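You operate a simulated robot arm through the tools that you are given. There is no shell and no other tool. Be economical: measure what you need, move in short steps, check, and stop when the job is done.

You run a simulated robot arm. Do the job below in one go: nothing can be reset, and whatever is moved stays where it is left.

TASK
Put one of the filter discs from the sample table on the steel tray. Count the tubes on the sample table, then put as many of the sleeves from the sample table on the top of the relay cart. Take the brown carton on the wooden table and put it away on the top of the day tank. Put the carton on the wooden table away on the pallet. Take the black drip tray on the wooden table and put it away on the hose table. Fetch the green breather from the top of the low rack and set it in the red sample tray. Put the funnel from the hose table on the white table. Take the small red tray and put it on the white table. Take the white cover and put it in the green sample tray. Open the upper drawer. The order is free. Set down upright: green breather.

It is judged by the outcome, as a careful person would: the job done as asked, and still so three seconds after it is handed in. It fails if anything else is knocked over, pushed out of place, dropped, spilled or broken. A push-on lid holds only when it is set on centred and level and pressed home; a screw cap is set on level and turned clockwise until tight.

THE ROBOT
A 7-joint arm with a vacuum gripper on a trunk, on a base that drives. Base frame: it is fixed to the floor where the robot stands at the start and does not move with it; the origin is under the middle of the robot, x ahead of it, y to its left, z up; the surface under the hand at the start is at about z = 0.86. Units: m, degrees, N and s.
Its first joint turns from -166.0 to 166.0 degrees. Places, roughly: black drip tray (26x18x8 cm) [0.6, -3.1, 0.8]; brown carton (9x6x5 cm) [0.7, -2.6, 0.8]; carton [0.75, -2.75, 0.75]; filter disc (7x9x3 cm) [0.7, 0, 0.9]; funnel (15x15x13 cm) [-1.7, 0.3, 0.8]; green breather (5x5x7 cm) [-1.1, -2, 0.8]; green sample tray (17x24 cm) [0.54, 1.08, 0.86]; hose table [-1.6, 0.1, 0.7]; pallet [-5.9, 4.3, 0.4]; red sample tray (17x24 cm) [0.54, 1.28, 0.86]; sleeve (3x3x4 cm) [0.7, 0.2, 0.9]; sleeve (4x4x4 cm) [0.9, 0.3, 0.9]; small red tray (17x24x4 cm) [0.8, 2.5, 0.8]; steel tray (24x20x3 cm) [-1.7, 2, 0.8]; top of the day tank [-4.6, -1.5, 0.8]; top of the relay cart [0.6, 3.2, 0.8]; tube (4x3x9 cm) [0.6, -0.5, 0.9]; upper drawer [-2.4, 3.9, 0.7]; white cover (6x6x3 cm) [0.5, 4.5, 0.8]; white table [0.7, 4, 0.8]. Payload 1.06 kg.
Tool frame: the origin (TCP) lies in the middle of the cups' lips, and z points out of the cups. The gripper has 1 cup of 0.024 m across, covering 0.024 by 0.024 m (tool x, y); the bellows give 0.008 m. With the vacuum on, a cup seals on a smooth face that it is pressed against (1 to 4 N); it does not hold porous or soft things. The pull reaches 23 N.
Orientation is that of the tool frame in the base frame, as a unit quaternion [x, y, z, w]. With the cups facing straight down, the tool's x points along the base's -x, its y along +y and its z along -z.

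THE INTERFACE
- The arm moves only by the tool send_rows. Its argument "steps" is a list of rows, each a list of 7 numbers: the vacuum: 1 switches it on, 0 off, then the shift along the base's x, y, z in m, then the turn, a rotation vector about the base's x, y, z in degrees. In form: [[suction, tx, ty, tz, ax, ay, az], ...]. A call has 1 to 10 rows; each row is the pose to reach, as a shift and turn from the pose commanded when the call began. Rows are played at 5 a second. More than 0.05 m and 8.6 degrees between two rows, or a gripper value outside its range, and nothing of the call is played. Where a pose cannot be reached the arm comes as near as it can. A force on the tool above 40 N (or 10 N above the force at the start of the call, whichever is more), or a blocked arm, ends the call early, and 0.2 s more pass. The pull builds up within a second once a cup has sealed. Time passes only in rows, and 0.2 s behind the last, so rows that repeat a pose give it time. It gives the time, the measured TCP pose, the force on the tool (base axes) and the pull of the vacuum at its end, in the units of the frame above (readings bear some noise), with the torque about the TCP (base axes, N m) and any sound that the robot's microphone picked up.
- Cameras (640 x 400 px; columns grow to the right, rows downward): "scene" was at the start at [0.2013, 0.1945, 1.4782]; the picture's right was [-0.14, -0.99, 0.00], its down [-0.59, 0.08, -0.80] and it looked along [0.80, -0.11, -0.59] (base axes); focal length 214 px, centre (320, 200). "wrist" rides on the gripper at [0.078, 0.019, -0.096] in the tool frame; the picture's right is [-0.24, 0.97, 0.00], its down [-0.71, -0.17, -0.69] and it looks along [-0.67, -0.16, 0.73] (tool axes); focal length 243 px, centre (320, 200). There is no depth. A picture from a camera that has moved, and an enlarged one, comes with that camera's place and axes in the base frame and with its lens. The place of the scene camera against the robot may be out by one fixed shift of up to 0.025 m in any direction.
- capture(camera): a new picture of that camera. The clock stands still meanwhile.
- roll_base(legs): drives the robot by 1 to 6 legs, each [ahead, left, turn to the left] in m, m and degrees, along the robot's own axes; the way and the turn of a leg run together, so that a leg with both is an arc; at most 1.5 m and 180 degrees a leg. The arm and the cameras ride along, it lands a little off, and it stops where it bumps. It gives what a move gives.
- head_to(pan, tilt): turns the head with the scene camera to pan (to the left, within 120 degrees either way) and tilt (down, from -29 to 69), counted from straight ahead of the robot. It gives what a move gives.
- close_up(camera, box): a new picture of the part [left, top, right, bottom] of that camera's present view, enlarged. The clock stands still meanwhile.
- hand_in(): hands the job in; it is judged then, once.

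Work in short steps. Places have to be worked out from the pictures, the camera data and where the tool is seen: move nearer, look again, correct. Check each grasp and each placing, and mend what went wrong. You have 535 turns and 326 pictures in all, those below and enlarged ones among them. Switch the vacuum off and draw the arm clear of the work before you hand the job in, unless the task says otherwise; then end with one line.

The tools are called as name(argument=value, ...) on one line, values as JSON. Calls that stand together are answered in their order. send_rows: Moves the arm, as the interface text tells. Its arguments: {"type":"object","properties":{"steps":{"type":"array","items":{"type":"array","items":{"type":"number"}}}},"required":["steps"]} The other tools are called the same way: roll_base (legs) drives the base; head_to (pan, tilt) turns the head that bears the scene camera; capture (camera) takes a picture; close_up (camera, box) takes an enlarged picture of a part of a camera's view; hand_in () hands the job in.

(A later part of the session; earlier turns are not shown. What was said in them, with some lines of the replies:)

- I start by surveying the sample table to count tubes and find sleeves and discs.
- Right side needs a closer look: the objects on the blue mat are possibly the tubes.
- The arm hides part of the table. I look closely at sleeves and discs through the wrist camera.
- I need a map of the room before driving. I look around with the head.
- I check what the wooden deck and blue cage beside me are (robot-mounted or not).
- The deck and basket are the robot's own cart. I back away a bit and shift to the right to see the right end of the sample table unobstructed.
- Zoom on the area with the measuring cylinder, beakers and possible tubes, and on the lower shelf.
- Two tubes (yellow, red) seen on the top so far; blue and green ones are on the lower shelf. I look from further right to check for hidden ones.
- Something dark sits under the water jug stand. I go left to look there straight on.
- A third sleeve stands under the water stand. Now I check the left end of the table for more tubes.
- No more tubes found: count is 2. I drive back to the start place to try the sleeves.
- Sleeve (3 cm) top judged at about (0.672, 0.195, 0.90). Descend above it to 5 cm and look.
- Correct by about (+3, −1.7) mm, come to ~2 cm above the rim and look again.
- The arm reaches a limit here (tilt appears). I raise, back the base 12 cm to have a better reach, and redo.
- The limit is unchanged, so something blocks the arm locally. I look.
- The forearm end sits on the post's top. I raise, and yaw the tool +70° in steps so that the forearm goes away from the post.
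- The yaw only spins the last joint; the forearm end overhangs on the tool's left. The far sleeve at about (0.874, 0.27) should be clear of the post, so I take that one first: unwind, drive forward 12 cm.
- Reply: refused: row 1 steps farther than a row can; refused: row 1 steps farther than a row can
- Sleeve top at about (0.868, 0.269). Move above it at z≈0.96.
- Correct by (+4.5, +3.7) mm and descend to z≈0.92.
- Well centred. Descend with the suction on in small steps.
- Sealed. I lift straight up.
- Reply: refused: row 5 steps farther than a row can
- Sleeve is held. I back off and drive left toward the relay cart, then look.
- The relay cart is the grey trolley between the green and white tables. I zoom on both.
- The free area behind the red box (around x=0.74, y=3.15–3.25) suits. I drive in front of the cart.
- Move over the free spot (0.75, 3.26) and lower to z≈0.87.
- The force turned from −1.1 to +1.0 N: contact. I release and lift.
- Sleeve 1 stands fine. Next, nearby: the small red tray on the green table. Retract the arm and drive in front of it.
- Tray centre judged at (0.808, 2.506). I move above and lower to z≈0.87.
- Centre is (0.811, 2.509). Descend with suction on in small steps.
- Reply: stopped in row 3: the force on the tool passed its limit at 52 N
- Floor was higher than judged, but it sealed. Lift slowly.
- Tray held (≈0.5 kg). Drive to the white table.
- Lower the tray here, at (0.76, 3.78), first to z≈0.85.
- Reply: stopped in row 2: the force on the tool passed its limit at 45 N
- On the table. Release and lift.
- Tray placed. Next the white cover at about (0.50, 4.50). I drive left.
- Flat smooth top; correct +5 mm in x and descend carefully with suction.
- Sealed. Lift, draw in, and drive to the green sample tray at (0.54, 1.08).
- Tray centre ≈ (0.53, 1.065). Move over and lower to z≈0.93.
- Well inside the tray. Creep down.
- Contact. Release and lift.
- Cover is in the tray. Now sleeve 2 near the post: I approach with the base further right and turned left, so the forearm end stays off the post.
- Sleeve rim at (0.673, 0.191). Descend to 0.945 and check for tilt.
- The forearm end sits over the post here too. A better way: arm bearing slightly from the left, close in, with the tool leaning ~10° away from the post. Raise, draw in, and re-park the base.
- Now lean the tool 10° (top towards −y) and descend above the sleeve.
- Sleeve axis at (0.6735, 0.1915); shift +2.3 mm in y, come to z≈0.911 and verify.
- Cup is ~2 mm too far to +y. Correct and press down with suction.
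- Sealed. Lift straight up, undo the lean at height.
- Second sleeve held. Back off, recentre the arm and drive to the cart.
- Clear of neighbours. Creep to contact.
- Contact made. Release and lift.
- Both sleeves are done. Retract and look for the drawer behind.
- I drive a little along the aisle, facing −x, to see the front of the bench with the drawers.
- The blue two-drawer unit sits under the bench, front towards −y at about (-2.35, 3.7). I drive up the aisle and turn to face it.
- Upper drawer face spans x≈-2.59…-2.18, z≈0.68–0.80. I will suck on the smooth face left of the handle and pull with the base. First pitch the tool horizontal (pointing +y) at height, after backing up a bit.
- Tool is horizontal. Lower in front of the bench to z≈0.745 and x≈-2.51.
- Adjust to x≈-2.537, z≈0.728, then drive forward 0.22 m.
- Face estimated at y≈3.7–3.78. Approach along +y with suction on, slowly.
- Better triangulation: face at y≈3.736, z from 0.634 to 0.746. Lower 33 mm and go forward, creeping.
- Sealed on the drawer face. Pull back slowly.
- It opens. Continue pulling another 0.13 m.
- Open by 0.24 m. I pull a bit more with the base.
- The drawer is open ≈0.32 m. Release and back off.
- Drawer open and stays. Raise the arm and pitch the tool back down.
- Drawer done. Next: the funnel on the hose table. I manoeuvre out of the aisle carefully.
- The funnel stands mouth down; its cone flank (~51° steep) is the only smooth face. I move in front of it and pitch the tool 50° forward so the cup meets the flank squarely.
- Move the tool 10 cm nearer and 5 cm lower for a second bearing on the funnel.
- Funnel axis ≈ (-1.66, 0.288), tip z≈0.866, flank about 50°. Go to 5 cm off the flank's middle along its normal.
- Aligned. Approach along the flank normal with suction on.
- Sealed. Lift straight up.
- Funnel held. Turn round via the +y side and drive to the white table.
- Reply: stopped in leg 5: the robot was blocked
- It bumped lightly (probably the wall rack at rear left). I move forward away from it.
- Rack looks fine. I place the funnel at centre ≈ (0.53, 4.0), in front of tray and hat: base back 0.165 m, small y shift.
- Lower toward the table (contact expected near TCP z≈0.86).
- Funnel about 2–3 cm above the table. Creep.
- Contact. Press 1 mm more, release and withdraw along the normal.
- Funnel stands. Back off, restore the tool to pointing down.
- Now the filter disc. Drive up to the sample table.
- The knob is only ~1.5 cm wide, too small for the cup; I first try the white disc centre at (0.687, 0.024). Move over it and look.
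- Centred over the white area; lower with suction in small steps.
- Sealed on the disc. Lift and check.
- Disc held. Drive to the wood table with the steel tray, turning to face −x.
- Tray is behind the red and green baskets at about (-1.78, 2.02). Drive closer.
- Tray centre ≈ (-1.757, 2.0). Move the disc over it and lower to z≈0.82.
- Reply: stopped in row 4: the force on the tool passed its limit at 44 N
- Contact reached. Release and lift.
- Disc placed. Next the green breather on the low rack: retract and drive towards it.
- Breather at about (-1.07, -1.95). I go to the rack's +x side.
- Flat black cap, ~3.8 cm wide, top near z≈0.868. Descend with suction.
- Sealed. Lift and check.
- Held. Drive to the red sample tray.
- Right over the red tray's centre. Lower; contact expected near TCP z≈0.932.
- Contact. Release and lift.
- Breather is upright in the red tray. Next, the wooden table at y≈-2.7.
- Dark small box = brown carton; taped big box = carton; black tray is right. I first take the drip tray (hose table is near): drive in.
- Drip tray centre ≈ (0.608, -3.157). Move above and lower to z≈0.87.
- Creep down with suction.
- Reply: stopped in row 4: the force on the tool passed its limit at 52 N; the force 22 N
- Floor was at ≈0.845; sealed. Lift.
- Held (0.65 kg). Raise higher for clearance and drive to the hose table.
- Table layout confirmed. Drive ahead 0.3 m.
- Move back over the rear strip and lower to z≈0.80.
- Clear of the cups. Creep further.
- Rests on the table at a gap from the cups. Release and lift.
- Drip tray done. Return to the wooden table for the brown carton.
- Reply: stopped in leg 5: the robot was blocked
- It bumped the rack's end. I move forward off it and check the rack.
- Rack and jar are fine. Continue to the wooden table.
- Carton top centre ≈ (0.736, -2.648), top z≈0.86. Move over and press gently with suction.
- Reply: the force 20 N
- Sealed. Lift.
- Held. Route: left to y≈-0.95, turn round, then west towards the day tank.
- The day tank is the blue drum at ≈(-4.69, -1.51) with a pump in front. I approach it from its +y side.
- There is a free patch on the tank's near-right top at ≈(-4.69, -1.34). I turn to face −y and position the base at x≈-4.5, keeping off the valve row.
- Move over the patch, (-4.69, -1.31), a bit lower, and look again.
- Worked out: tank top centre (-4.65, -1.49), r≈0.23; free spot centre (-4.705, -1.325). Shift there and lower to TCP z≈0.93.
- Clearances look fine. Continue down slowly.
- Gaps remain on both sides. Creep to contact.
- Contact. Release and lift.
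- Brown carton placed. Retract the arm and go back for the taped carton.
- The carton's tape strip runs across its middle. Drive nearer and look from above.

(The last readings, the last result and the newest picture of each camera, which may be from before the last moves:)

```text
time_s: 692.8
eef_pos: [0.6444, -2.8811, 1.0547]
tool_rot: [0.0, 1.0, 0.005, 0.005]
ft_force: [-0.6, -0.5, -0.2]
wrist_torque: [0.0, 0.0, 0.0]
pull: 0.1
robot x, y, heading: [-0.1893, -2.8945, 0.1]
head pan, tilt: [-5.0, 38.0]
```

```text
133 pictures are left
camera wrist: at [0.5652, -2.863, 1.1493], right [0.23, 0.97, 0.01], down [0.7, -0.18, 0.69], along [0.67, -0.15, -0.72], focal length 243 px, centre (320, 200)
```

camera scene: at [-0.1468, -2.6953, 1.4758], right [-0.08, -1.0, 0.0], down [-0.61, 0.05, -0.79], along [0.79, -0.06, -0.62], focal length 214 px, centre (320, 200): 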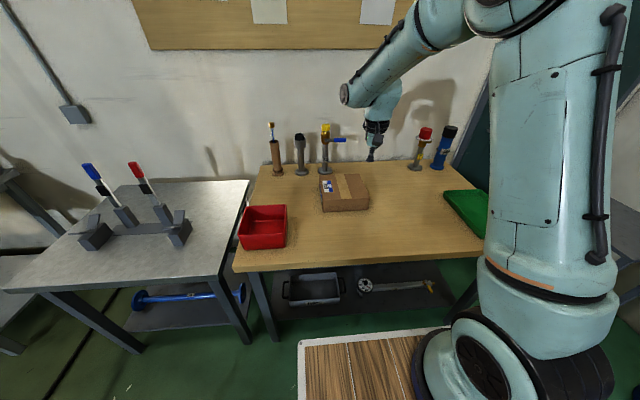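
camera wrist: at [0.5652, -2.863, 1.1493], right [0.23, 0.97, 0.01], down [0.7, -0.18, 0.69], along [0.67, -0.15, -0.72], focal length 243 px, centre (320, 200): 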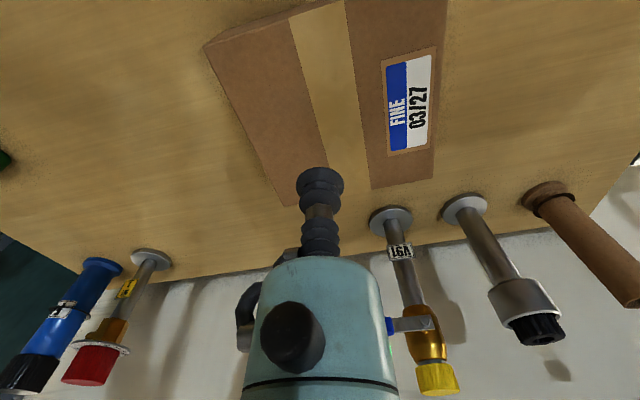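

Box top centre ≈ (0.69, -2.868), on the tape. Move over and approach with suction.

send_rows(steps=[[0, 0.03, 0.008, -0.02, 0, 0, 0], [0, 0.046, 0.013, -0.05, 0, 0, 0], [0, 0.046, 0.013, -0.09, 0, 0, 0], [0, 0.046, 0.013, -0.12, 0, 0, 0], [0, 0.046, 0.013, -0.12, 0, 0, 0]])

capture(camera="wrist")

```text
time_s: 694.0
eef_pos: [0.692, -2.8676, 0.9364]
tool_rot: [0.0, 1.0, 0.003, 0.005]
ft_force: [-0.5, 0.9, -0.3]
wrist_torque: [-0.05, 0.01, -0.02]
pull: 0.1
robot x, y, heading: [-0.191, -2.8949, 0.3]
head pan, tilt: [-5.0, 38.0]
```

```text
132 pictures are left
camera wrist: at [0.6123, -2.8492, 1.0307], right [0.23, 0.97, 0.01], down [0.7, -0.18, 0.69], along [0.67, -0.15, -0.72], focal length 243 px, centre (320, 200)
```

wrist: 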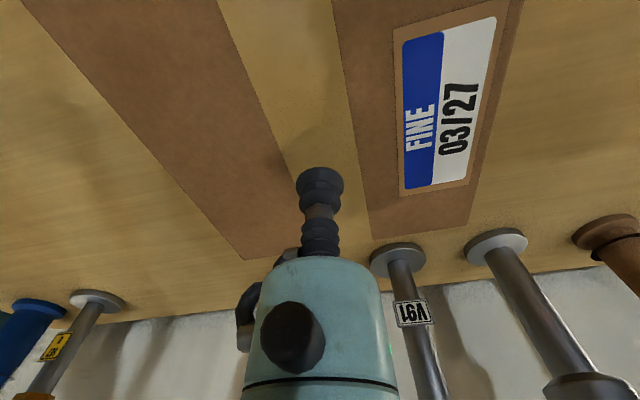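

send_rows(steps=[[1, 0, 0, -0.01, 0, 0, 0], [1, 0, 0, -0.018, 0, 0, 0], [1, 0, 0, -0.024, 0, 0, 0], [1, 0, 0, -0.028, 0, 0, 0], [1, 0, 0, -0.032, 0, 0, 0], [1, 0, 0, -0.036, 0, 0, 0], [1, 0, 0, -0.036, 0, 0, 0]])

```text
time_s: 695.6
eef_pos: [0.6885, -2.8707, 0.8982]
tool_rot: [0.0, 1.0, 0.005, 0.006]
ft_force: [0.3, -0.3, 0.9]
wrist_torque: [0.0, -0.02, 0.0]
pull: 0.1
robot x, y, heading: [-0.1895, -2.8956, -0.1]
head pan, tilt: [-5.0, 38.0]
```

send_rows(steps=[[1, 0, 0, -0.003, 0, 0, 0], [1, 0, 0, -0.006, 0, 0, 0], [1, 0, 0, -0.009, 0, 0, 0], [1, 0, 0, -0.012, 0, 0, 0], [1, 0, 0, -0.012, 0, 0, 0]])

```text
time_s: 696.8
eef_pos: [0.6883, -2.8698, 0.8875]
tool_rot: [-0.001, 1.0, 0.005, 0.006]
ft_force: [-5.3, -6.9, 16.6]
wrist_torque: [-0.01, -0.06, 0.15]
pull: 23.1
robot x, y, heading: [-0.1853, -2.895, 0.2]
head pan, tilt: [-5.0, 38.0]
```

Sealed. Lift and check the weight.

send_rows(steps=[[1, 0, 0, 0.004, 0, 0, 0], [1, 0, 0, 0.015, 0, 0, 0], [1, 0, 0, 0.04, 0, 0, 0], [1, 0, 0, 0.08, 0, 0, 0], [1, 0, 0, 0.12, 0, 0, 0], [1, 0, 0, 0.17, 0, 0, 0], [1, 0, 0, 0.22, 0, 0, 0], [1, 0, 0, 0.27, 0, 0, 0], [1, 0, 0, 0.31, 0, 0, 0], [1, 0, 0, 0.31, 0, 0, 0]])

capture(camera="scene")

```text
time_s: 699.0
eef_pos: [0.6903, -2.8702, 1.1986]
tool_rot: [0.0, 1.0, 0.004, 0.004]
ft_force: [0.2, -0.1, -7.1]
wrist_torque: [-0.02, 0.08, 0.02]
pull: 22.9
robot x, y, heading: [-0.1887, -2.8952, 0.3]
head pan, tilt: [-5.0, 38.0]
```

```text
131 pictures are left
camera scene: at [0.013, -2.696, 1.4758], right [-0.09, -1.0, 0.0], down [-0.61, 0.05, -0.79], along [0.78, -0.07, -0.62], focal length 214 px, centre (320, 200)
```

scene: 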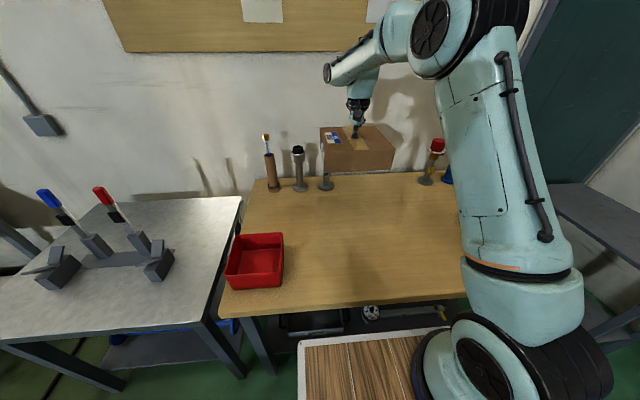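

Held (0.7 kg). Retract, raise, and drive out to the corridor and west, then look north toward the pallet.

send_rows(steps=[[1, -0.03, 0, 0.02, 0, 0, 0], [1, -0.06, 0, 0.04, 0, 0, 0], [1, -0.09, 0, 0.05, 0, 0, 0], [1, -0.09, 0, 0.05, 0, 0, 0]])

roll_base(legs=[[-0.15, 0, 0], [0, 1.4, 0], [0, 0.55, 0], [0, 0, 90], [0, 0, 90], [1.2, 0, 0]])

roll_base(legs=[[1.2, -0.1, 0]])

head_to(pan=-60, tilt=18)

capture(camera="scene")

```text
time_s: 700.0
eef_pos: [0.5984, -2.8712, 1.2467]
tool_rot: [0.0, 1.0, 0.004, 0.005]
ft_force: [0.7, -0.7, -6.7]
wrist_torque: [-0.02, 0.04, 0.02]
pull: 22.7
robot x, y, heading: [-0.1887, -2.8938, -0.2]
head pan, tilt: [-5.0, 38.0]
```

```text
time_s: 724.0
eef_pos: [-2.3023, -0.9751, 1.2477]
tool_rot: [1.0, 0.001, -0.006, 0.005]
ft_force: [0.1, 0.1, -7.4]
wrist_torque: [0.02, -0.1, 0.01]
pull: 22.8
robot x, y, heading: [-1.5159, -0.948, -179.7]
head pan, tilt: [-5.0, 38.0]
```

```text
time_s: 730.0
eef_pos: [-3.4898, -0.8919, 1.2465]
tool_rot: [1.0, 0.005, -0.006, 0.003]
ft_force: [-0.2, 0.7, -6.6]
wrist_torque: [0.02, -0.07, -0.02]
pull: 22.6
robot x, y, heading: [-2.7012, -0.8607, -179.4]
head pan, tilt: [-5.0, 38.0]
```

```text
time_s: 731.2
eef_pos: [-3.4905, -0.8924, 1.2475]
tool_rot: [1.0, 0.005, -0.006, 0.004]
ft_force: [0.7, -0.1, -7.0]
wrist_torque: [-0.01, -0.09, 0.01]
pull: 23.4
robot x, y, heading: [-2.7038, -0.8593, -179.4]
head pan, tilt: [-60.0, 18.0]
```

```text
130 pictures are left
camera scene: at [-2.8346, -0.995, 1.5074], right [0.86, 0.51, 0.0], down [0.16, -0.27, -0.95], along [-0.49, 0.82, -0.31], focal length 214 px, centre (320, 200)
```

scene: 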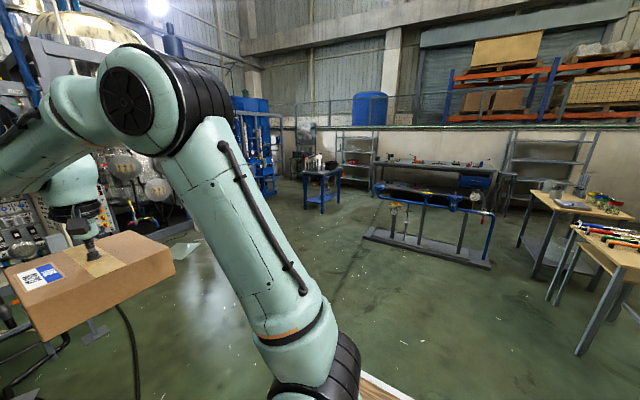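

The way north around x≈-4.2 looks open. Drive there, facing +y.

roll_base(legs=[[1.3, -0.3, 0], [0, 0, -90], [0.9, 0, 0]])

head_to(pan=15, tilt=18)

capture(camera="scene")

```text
time_s: 746.0
eef_pos: [-4.0704, 1.0873, 1.2473]
tool_rot: [0.715, -0.699, -0.006, -0.001]
ft_force: [0.2, -0.9, -8.0]
wrist_torque: [-0.07, -0.04, -0.01]
pull: 23.0
robot x, y, heading: [-4.0314, 0.3012, 91.1]
head pan, tilt: [-60.0, 18.0]
```

```text
time_s: 747.5
eef_pos: [-4.0696, 1.087, 1.2473]
tool_rot: [0.714, -0.7, -0.007, 0.0]
ft_force: [-0.6, -0.3, -7.3]
wrist_torque: [-0.05, -0.01, 0.0]
pull: 23.1
robot x, y, heading: [-4.0294, 0.3003, 91.4]
head pan, tilt: [15.0, 18.0]
```

```text
129 pictures are left
camera scene: at [-4.2545, 0.4822, 1.5075], right [0.96, 0.28, 0.0], down [0.09, -0.3, -0.95], along [-0.27, 0.91, -0.31], focal length 214 px, centre (320, 200)
```

scene: 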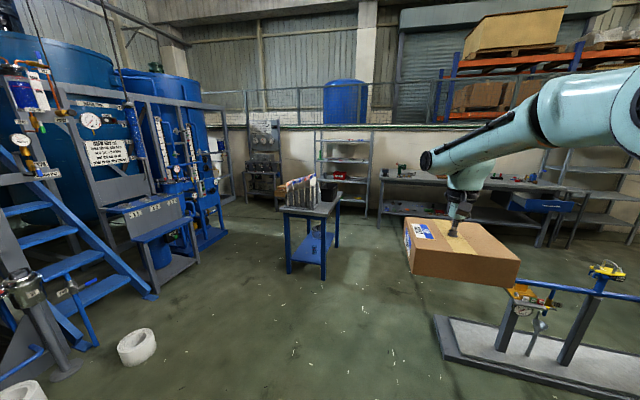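

close_up(camera="scene", box=[220, 110, 420, 290])

```text
2.22 times, centred on (320, 200) of scene
camera zoom: at [-4.2545, 0.4822, 1.5075], right [0.96, 0.28, 0.0], down [0.09, -0.3, -0.95], along [-0.27, 0.91, -0.31], focal length 477 px, centre (320, 200)
```

zoom: 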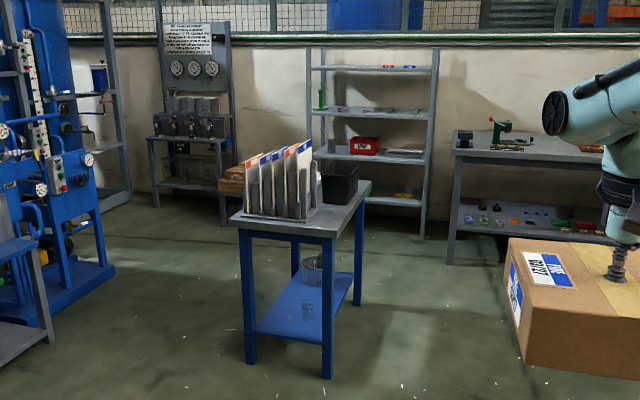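

The pallet is behind the blue table, between panel stand and shelf. I go round on the west side of the blue table, checking as I go.

roll_base(legs=[[0.1, 1.35, -1.3]])

head_to(pan=10, tilt=28)

capture(camera="scene")

```text
time_s: 754.1
eef_pos: [-5.3733, 1.1835, 1.2466]
tool_rot: [-0.702, 0.712, 0.007, 0.001]
ft_force: [-1.1, 0.3, -7.1]
wrist_torque: [-0.03, -0.02, 0.01]
pull: 22.5
robot x, y, heading: [-5.3574, 0.3947, 89.5]
head pan, tilt: [15.0, 18.0]
```

```text
time_s: 754.8
eef_pos: [-5.3727, 1.1832, 1.2466]
tool_rot: [-0.702, 0.712, 0.006, 0.0]
ft_force: [0.2, 0.5, -7.5]
wrist_torque: [-0.07, -0.01, 0.01]
pull: 22.7
robot x, y, heading: [-5.3587, 0.3946, 89.3]
head pan, tilt: [10.0, 28.0]
```

```text
127 pictures are left
camera scene: at [-5.5685, 0.5843, 1.4914], right [0.99, 0.16, 0.0], down [0.08, -0.46, -0.88], along [-0.14, 0.87, -0.47], focal length 214 px, centre (320, 200)
```

scene: 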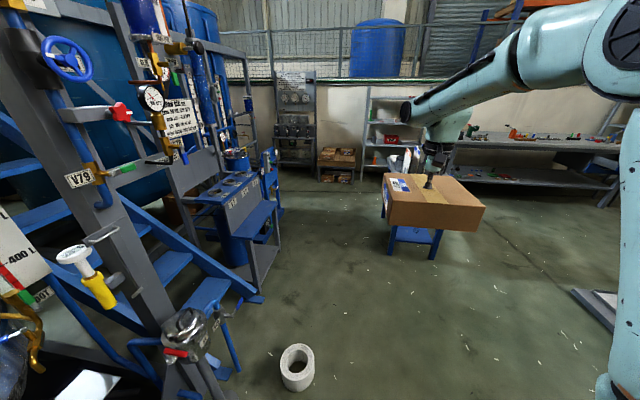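

close_up(camera="scene", box=[270, 70, 430, 270])

```text
2.00 times, centred on (350, 170) of scene
camera zoom: at [-5.5685, 0.5843, 1.4914], right [0.99, 0.16, 0.0], down [0.08, -0.46, -0.88], along [-0.14, 0.87, -0.47], focal length 429 px, centre (260, 260)
```

zoom: 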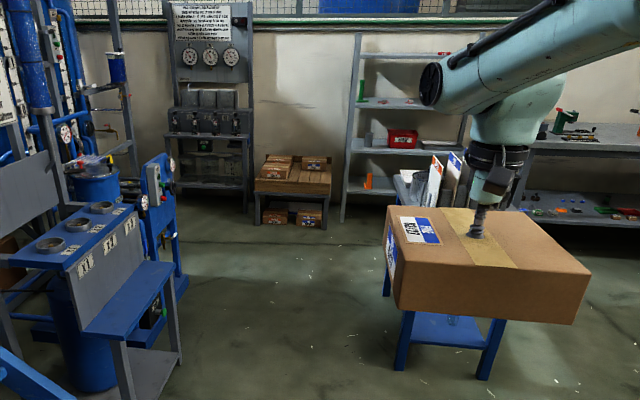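

Pallet (slatted stand with cartons) is seen straight ahead to the north. Drive: north, shift left past the roll, north again.

roll_base(legs=[[1.38, 0, 0.6], [0, 0.4, 0], [1.0, 0.05, 0]])

head_to(pan=0, tilt=38)

capture(camera="scene")

```text
time_s: 768.6
eef_pos: [-5.8108, 3.5541, 1.2464]
tool_rot: [-0.705, 0.709, 0.006, 0.0]
ft_force: [-0.4, -0.5, -7.9]
wrist_torque: [-0.05, -0.03, -0.01]
pull: 22.3
robot x, y, heading: [-5.7906, 2.767, 89.5]
head pan, tilt: [10.0, 28.0]
```

```text
time_s: 769.3
eef_pos: [-5.811, 3.5534, 1.2471]
tool_rot: [-0.705, 0.709, 0.007, 0.0]
ft_force: [0.9, -0.8, -7.0]
wrist_torque: [-0.03, 0.0, 0.0]
pull: 22.9
robot x, y, heading: [-5.791, 2.7672, 89.7]
head pan, tilt: [0.0, 38.0]
```

```text
125 pictures are left
camera scene: at [-5.9858, 2.9501, 1.4758], right [1.0, 0.0, 0.0], down [0.0, -0.62, -0.79], along [0.0, 0.79, -0.62], focal length 214 px, centre (320, 200)
```

scene: 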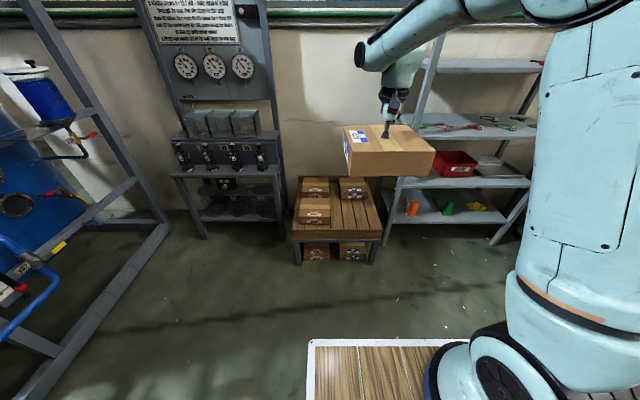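

close_up(camera="scene", box=[270, 150, 430, 280])

```text
3.08 times, centred on (350, 215) of scene
camera zoom: at [-5.9858, 2.9501, 1.4758], right [1.0, 0.0, 0.0], down [0.0, -0.62, -0.79], along [0.0, 0.79, -0.62], focal length 660 px, centre (228, 154)
```

zoom: 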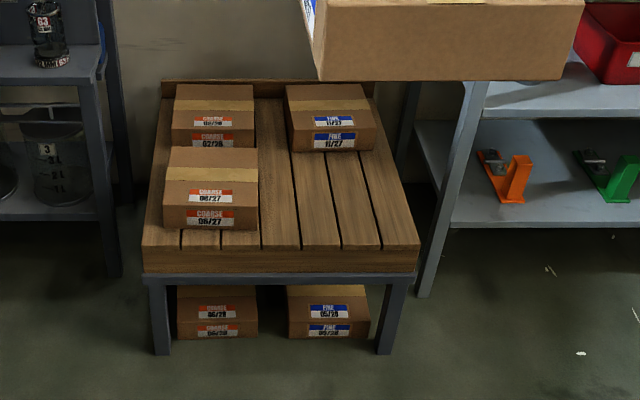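

Our carton is "FINE"; free room is at the right front, centre ≈ (-5.735, 4.07). Drive ahead 0.48 m.

roll_base(legs=[[0.46, -0.04, 0.4]])

head_to(pan=-5, tilt=50)

capture(camera="scene")

capture(camera="wrist")

```text
time_s: 772.1
eef_pos: [-5.7762, 4.0125, 1.2471]
tool_rot: [0.707, -0.707, -0.007, 0.0]
ft_force: [-0.6, 0.2, -6.7]
wrist_torque: [-0.04, -0.01, 0.01]
pull: 23.0
robot x, y, heading: [-5.7538, 3.2262, 89.8]
head pan, tilt: [0.0, 38.0]
```

```text
time_s: 772.8
eef_pos: [-5.775, 4.0125, 1.2465]
tool_rot: [-0.707, 0.707, 0.006, 0.0]
ft_force: [0.1, 0.7, -6.8]
wrist_torque: [-0.06, 0.01, 0.0]
pull: 22.9
robot x, y, heading: [-5.7438, 3.2272, 89.9]
head pan, tilt: [-5.0, 50.0]
```

```text
123 pictures are left
camera scene: at [-5.9399, 3.3991, 1.4587], right [1.0, -0.09, 0.0], down [-0.07, -0.76, -0.64], along [0.05, 0.64, -0.77], focal length 214 px, centre (320, 200)
```

scene: 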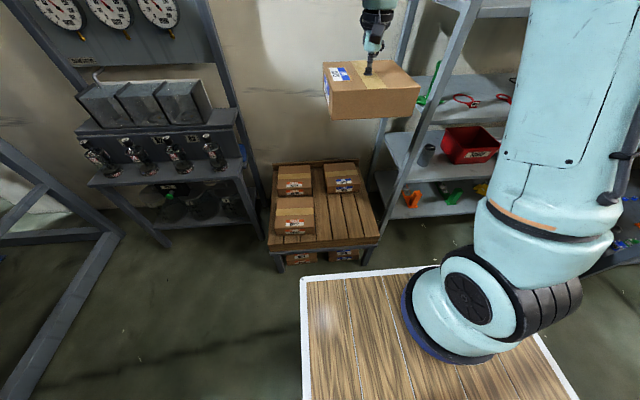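

```text
122 pictures are left
camera wrist: at [-5.7924, 3.934, 1.3415], right [-0.97, 0.24, 0.01], down [0.18, 0.7, 0.69], along [0.15, 0.67, -0.72], focal length 243 px, centre (320, 200)
```

wrist: 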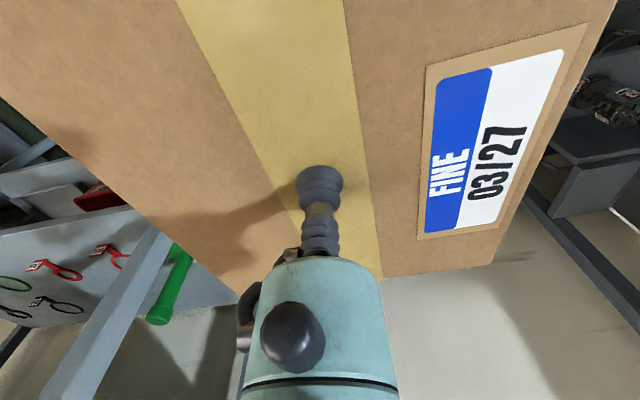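

Triangulated: pallet top z≈0.42, free area x −5.91…−5.56, y 3.96…4.30. Target centre (-5.732, 4.13). Drive 0.12 m ahead and lower.

roll_base(legs=[[0.12, -0.03, 0]])

send_rows(steps=[[1, 0, 0, -0.045, 0, 0, 0], [1, 0, 0, -0.09, 0, 0, 0], [1, 0, 0, -0.135, 0, 0, 0], [1, 0, 0, -0.18, 0, 0, 0], [1, 0, 0, -0.225, 0, 0, 0], [1, 0, 0, -0.27, 0, 0, 0], [1, 0, 0, -0.315, 0, 0, 0], [1, 0, 0, -0.36, 0, 0, 0], [1, 0, 0, -0.4, 0, 0, 0], [1, 0, 0, -0.4, 0, 0, 0]])

capture(camera="scene")

```text
time_s: 774.1
eef_pos: [-5.7426, 4.1326, 1.248]
tool_rot: [0.707, -0.707, -0.007, 0.0]
ft_force: [0.3, -0.9, -7.5]
wrist_torque: [-0.08, -0.02, 0.01]
pull: 22.6
robot x, y, heading: [-5.7229, 3.3449, 90.1]
head pan, tilt: [-5.0, 50.0]
```

```text
time_s: 776.3
eef_pos: [-5.7404, 4.1339, 0.8444]
tool_rot: [-0.706, 0.708, 0.006, 0.0]
ft_force: [0.8, 1.1, -7.4]
wrist_torque: [-0.1, 0.02, -0.01]
pull: 23.1
robot x, y, heading: [-5.7183, 3.3465, 90.1]
head pan, tilt: [-5.0, 50.0]
```

```text
121 pictures are left
camera scene: at [-5.909, 3.5197, 1.4586], right [1.0, -0.09, 0.0], down [-0.07, -0.76, -0.64], along [0.06, 0.64, -0.77], focal length 214 px, centre (320, 200)
```

scene: 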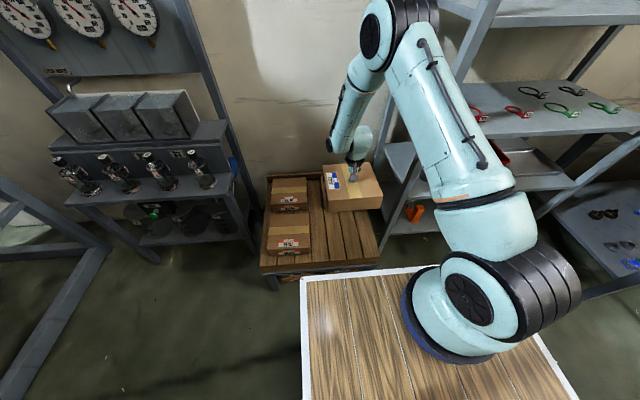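

send_rows(steps=[[1, 0.004, 0, -0.045, 0, 0, 0], [1, 0.006, 0, -0.09, 0, 0, 0], [1, 0.006, 0, -0.135, 0, 0, 0], [1, 0.006, 0, -0.18, 0, 0, 0], [1, 0.006, 0, -0.22, 0, 0, 0], [1, 0.006, 0, -0.22, 0, 0, 0]])

capture(camera="scene")

```text
time_s: 777.7
eef_pos: [-5.7384, 4.1342, 0.6281]
tool_rot: [-0.707, 0.707, 0.006, 0.0]
ft_force: [0.6, -0.3, -7.6]
wrist_torque: [-0.1, -0.01, -0.02]
pull: 23.0
robot x, y, heading: [-5.7196, 3.3455, 89.9]
head pan, tilt: [-5.0, 50.0]
```

```text
120 pictures are left
camera scene: at [-5.909, 3.5198, 1.4586], right [1.0, -0.09, 0.0], down [-0.07, -0.76, -0.64], along [0.06, 0.64, -0.77], focal length 214 px, centre (320, 200)
```

scene: 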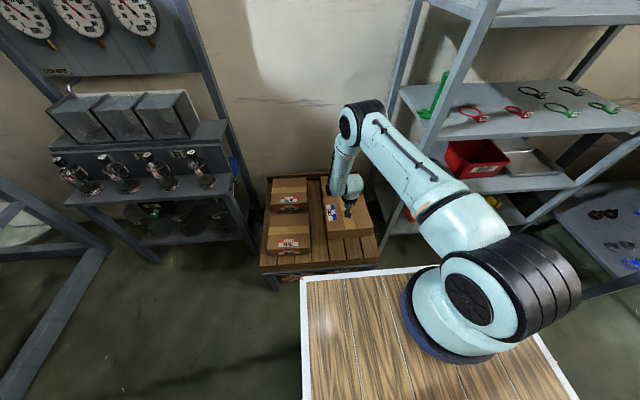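

close_up(camera="scene", box=[250, 150, 410, 290])

capture(camera="wrist")

```text
2.86 times, centred on (330, 220) of scene
camera zoom: at [-5.909, 3.5198, 1.4586], right [1.0, -0.09, 0.0], down [-0.07, -0.76, -0.64], along [0.06, 0.64, -0.77], focal length 613 px, centre (291, 143)
```

zoom: 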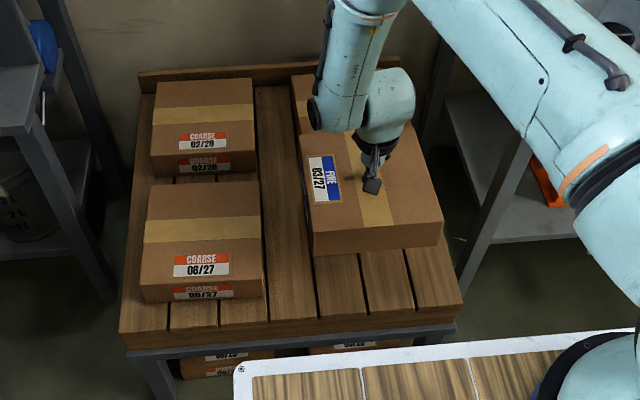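

```text
118 pictures are left
camera wrist: at [-5.7553, 4.0549, 0.7222], right [-0.97, 0.24, 0.01], down [0.18, 0.7, 0.69], along [0.16, 0.67, -0.72], focal length 243 px, centre (320, 200)
```

wrist: 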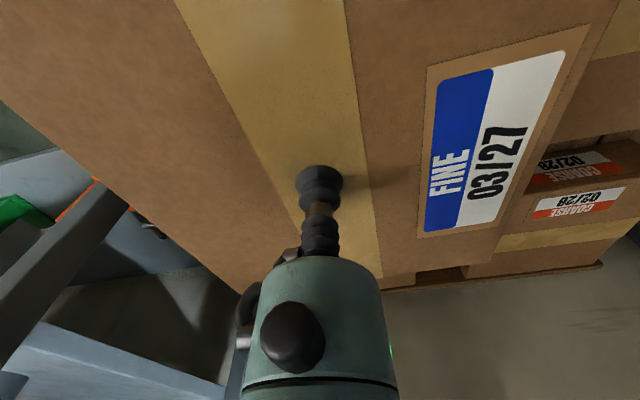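

send_rows(steps=[[1, 0, -0.008, -0.03, 0, 0, 0], [1, 0, -0.015, -0.06, 0, 0, 0], [1, 0, -0.015, -0.08, 0, 0, 0], [1, 0, -0.015, -0.09, 0, 0, 0], [1, 0, -0.015, -0.09, 0, 0, 0]])

close_up(camera="scene", box=[250, 150, 410, 290])

```text
time_s: 778.9
eef_pos: [-5.7357, 4.1177, 0.5365]
tool_rot: [-0.706, 0.708, 0.006, 0.0]
ft_force: [0.6, 0.2, -7.3]
wrist_torque: [-0.05, 0.0, 0.03]
pull: 22.5
robot x, y, heading: [-5.7243, 3.3473, 90.0]
head pan, tilt: [-5.0, 50.0]
```

```text
2.86 times, centred on (330, 220) of scene
camera zoom: at [-5.909, 3.5198, 1.4586], right [1.0, -0.09, 0.0], down [-0.07, -0.76, -0.64], along [0.06, 0.64, -0.77], focal length 613 px, centre (291, 143)
```

zoom: 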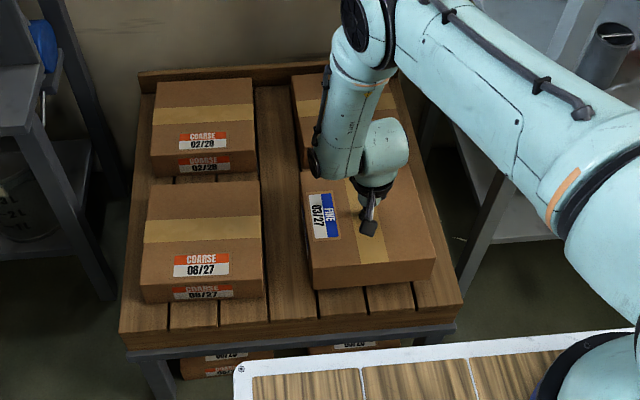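

send_rows(steps=[[1, 0, 0, -0.005, 0, 0, 0], [1, 0, 0, -0.01, 0, 0, 0], [1, 0, 0, -0.015, 0, 0, 0], [1, 0, 0, -0.018, 0, 0, 0], [1, 0, 0, -0.018, 0, 0, 0]])

```text
time_s: 780.1
eef_pos: [-5.7359, 4.1177, 0.519]
tool_rot: [-0.706, 0.708, 0.006, 0.0]
ft_force: [-0.5, -0.4, -7.9]
wrist_torque: [-0.11, -0.03, 0.04]
pull: 23.1
robot x, y, heading: [-5.7217, 3.3453, 90.0]
head pan, tilt: [-5.0, 50.0]
```

send_rows(steps=[[1, 0, 0, -0.003, 0, 0, 0], [1, 0, 0, -0.006, 0, 0, 0], [1, 0, 0, -0.009, 0, 0, 0], [1, 0, 0, -0.009, 0, 0, 0]])

```text
time_s: 781.1
eef_pos: [-5.7356, 4.1184, 0.509]
tool_rot: [-0.707, 0.707, 0.007, 0.0]
ft_force: [0.0, 0.9, -8.0]
wrist_torque: [-0.07, 0.0, 0.01]
pull: 22.8
robot x, y, heading: [-5.7201, 3.3463, 90.0]
head pan, tilt: [-5.0, 50.0]
```

send_rows(steps=[[1, 0, 0, -0.003, 0, 0, 0], [1, 0, 0, -0.006, 0, 0, 0], [1, 0, 0, -0.009, 0, 0, 0], [1, 0, 0, -0.009, 0, 0, 0]])

close_up(camera="scene", box=[250, 150, 410, 290])

```text
time_s: 782.1
eef_pos: [-5.7371, 4.118, 0.5005]
tool_rot: [-0.706, 0.708, 0.006, 0.0]
ft_force: [-1.1, 0.0, -5.8]
wrist_torque: [0.04, -0.02, 0.04]
pull: 22.7
robot x, y, heading: [-5.7219, 3.3389, 90.0]
head pan, tilt: [-5.0, 50.0]
```

```text
2.86 times, centred on (330, 220) of scene
camera zoom: at [-5.9091, 3.5197, 1.4586], right [1.0, -0.09, 0.0], down [-0.07, -0.76, -0.64], along [0.06, 0.64, -0.77], focal length 613 px, centre (291, 143)
```

zoom: 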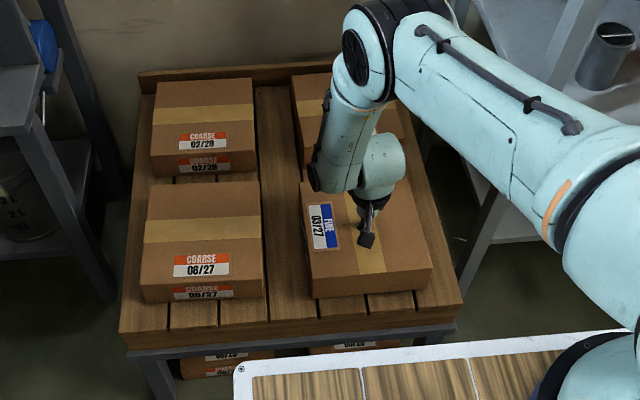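

send_rows(steps=[[1, 0, 0, -0.002, 0, 0, 0], [1, 0, 0, -0.004, 0, 0, 0], [1, 0, 0, -0.004, 0, 0, 0]])

```text
time_s: 782.9
eef_pos: [-5.7358, 4.1175, 0.4969]
tool_rot: [-0.707, 0.707, 0.006, -0.001]
ft_force: [0.5, -1.3, -4.7]
wrist_torque: [0.13, -0.01, 0.0]
pull: 22.6
robot x, y, heading: [-5.7202, 3.3475, 89.9]
head pan, tilt: [-5.0, 50.0]
```

send_rows(steps=[[1, 0, 0, -0.002, 0, 0, 0], [1, 0, 0, -0.004, 0, 0, 0], [1, 0, 0, -0.004, 0, 0, 0]])

```text
time_s: 783.7
eef_pos: [-5.7373, 4.1179, 0.4927]
tool_rot: [-0.707, 0.707, 0.007, 0.001]
ft_force: [-2.7, -5.6, 8.5]
wrist_torque: [0.25, -0.02, -0.05]
pull: 22.9
robot x, y, heading: [-5.7188, 3.3434, 89.7]
head pan, tilt: [-5.0, 50.0]
```

Box rests on the pallet. Release and lift straight up.

send_rows(steps=[[1, 0, 0, 0, 0, 0, 0], [0, 0, 0, 0, 0, 0, 0], [0, 0, 0, 0, 0, 0, 0], [0, 0, 0, 0, 0, 0, 0], [0, 0, 0, 0, 0, 0, 0], [0, 0, 0, 0.01, 0, 0, 0], [0, 0, 0, 0.05, 0, 0, 0], [0, 0, 0, 0.1, 0, 0, 0], [0, 0, 0, 0.15, 0, 0, 0], [0, 0, 0, 0.2, 0, 0, 0]])

send_rows(steps=[[0, 0, 0, 0.05, 0, 0, 0], [0, 0, 0, 0.1, 0, 0, 0], [0, 0, 0, 0.15, 0, 0, 0], [0, 0, 0, 0.2, 0, 0, 0], [0, 0, 0, 0.25, 0, 0, 0], [0, 0, 0, 0.3, 0, 0, 0], [0, 0, 0, 0.35, 0, 0, 0], [0, 0, 0, 0.4, 0, 0, 0], [0, 0, 0, 0.44, 0, 0, 0]])

capture(camera="scene")

```text
time_s: 785.9
eef_pos: [-5.738, 4.1159, 0.6947]
tool_rot: [-0.706, 0.708, 0.006, 0.0]
ft_force: [0.0, -0.8, -0.1]
wrist_torque: [-0.04, 0.02, -0.03]
pull: 0.0
robot x, y, heading: [-5.7185, 3.3487, 90.1]
head pan, tilt: [-5.0, 50.0]
```

```text
time_s: 787.9
eef_pos: [-5.7399, 4.1197, 1.1334]
tool_rot: [-0.706, 0.708, 0.007, -0.001]
ft_force: [0.5, -0.5, 0.7]
wrist_torque: [-0.03, -0.02, -0.02]
pull: 0.1
robot x, y, heading: [-5.7198, 3.3469, 89.9]
head pan, tilt: [-5.0, 50.0]
```

```text
115 pictures are left
camera scene: at [-5.9091, 3.5199, 1.4586], right [1.0, -0.09, 0.0], down [-0.07, -0.76, -0.64], along [0.06, 0.64, -0.77], focal length 214 px, centre (320, 200)
```

scene: 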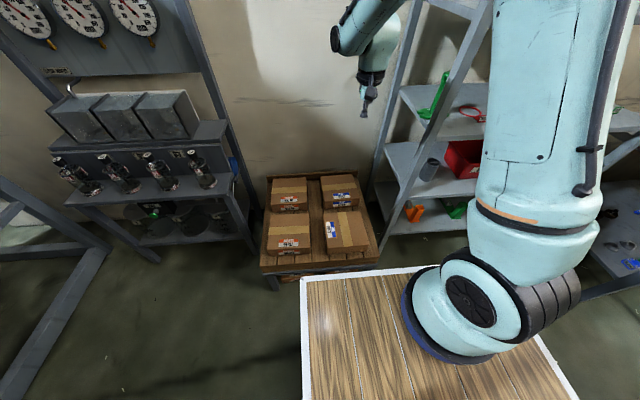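

All items are placed; the vacuum is off. I back away from the pallet to be clear.

roll_base(legs=[[-0.45, 0, 0]])

close_up(camera="scene", box=[230, 90, 430, 230])

```text
time_s: 790.6
eef_pos: [-5.7373, 3.6729, 1.1344]
tool_rot: [-0.705, 0.709, 0.006, 0.0]
ft_force: [0.1, -1.0, 0.5]
wrist_torque: [0.02, 0.02, -0.01]
pull: 0.1
robot x, y, heading: [-5.7203, 2.8981, 89.7]
head pan, tilt: [-5.0, 50.0]
```

```text
2.86 times, centred on (330, 160) of scene
camera zoom: at [-5.9094, 3.0739, 1.4587], right [1.0, -0.09, 0.0], down [-0.07, -0.76, -0.64], along [0.06, 0.64, -0.77], focal length 613 px, centre (291, 314)
```

zoom: 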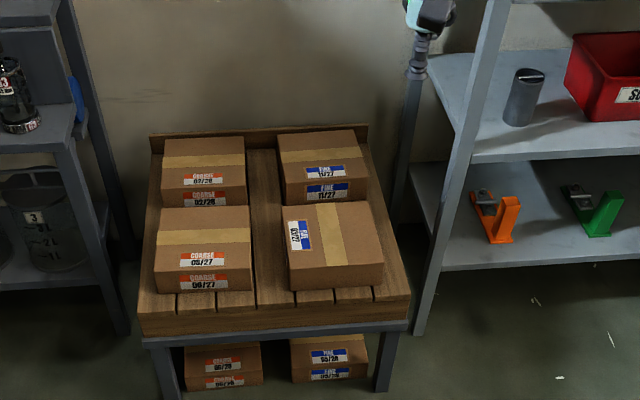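

The carton sits on the pallet with its FINE label. Everything asked for is done, so I hand the job in.

hand_in()

```text
The job is handed in.
```

All ten tasks are done and the job is handed in. I counted two tubes on top of the sample table, so I put two sleeves on the relay cart; I left out two more tubes on its lower shelf. While driving, the base bumped the wall shelving by the white table and the low rack. Nothing fell or looked out of place at either.
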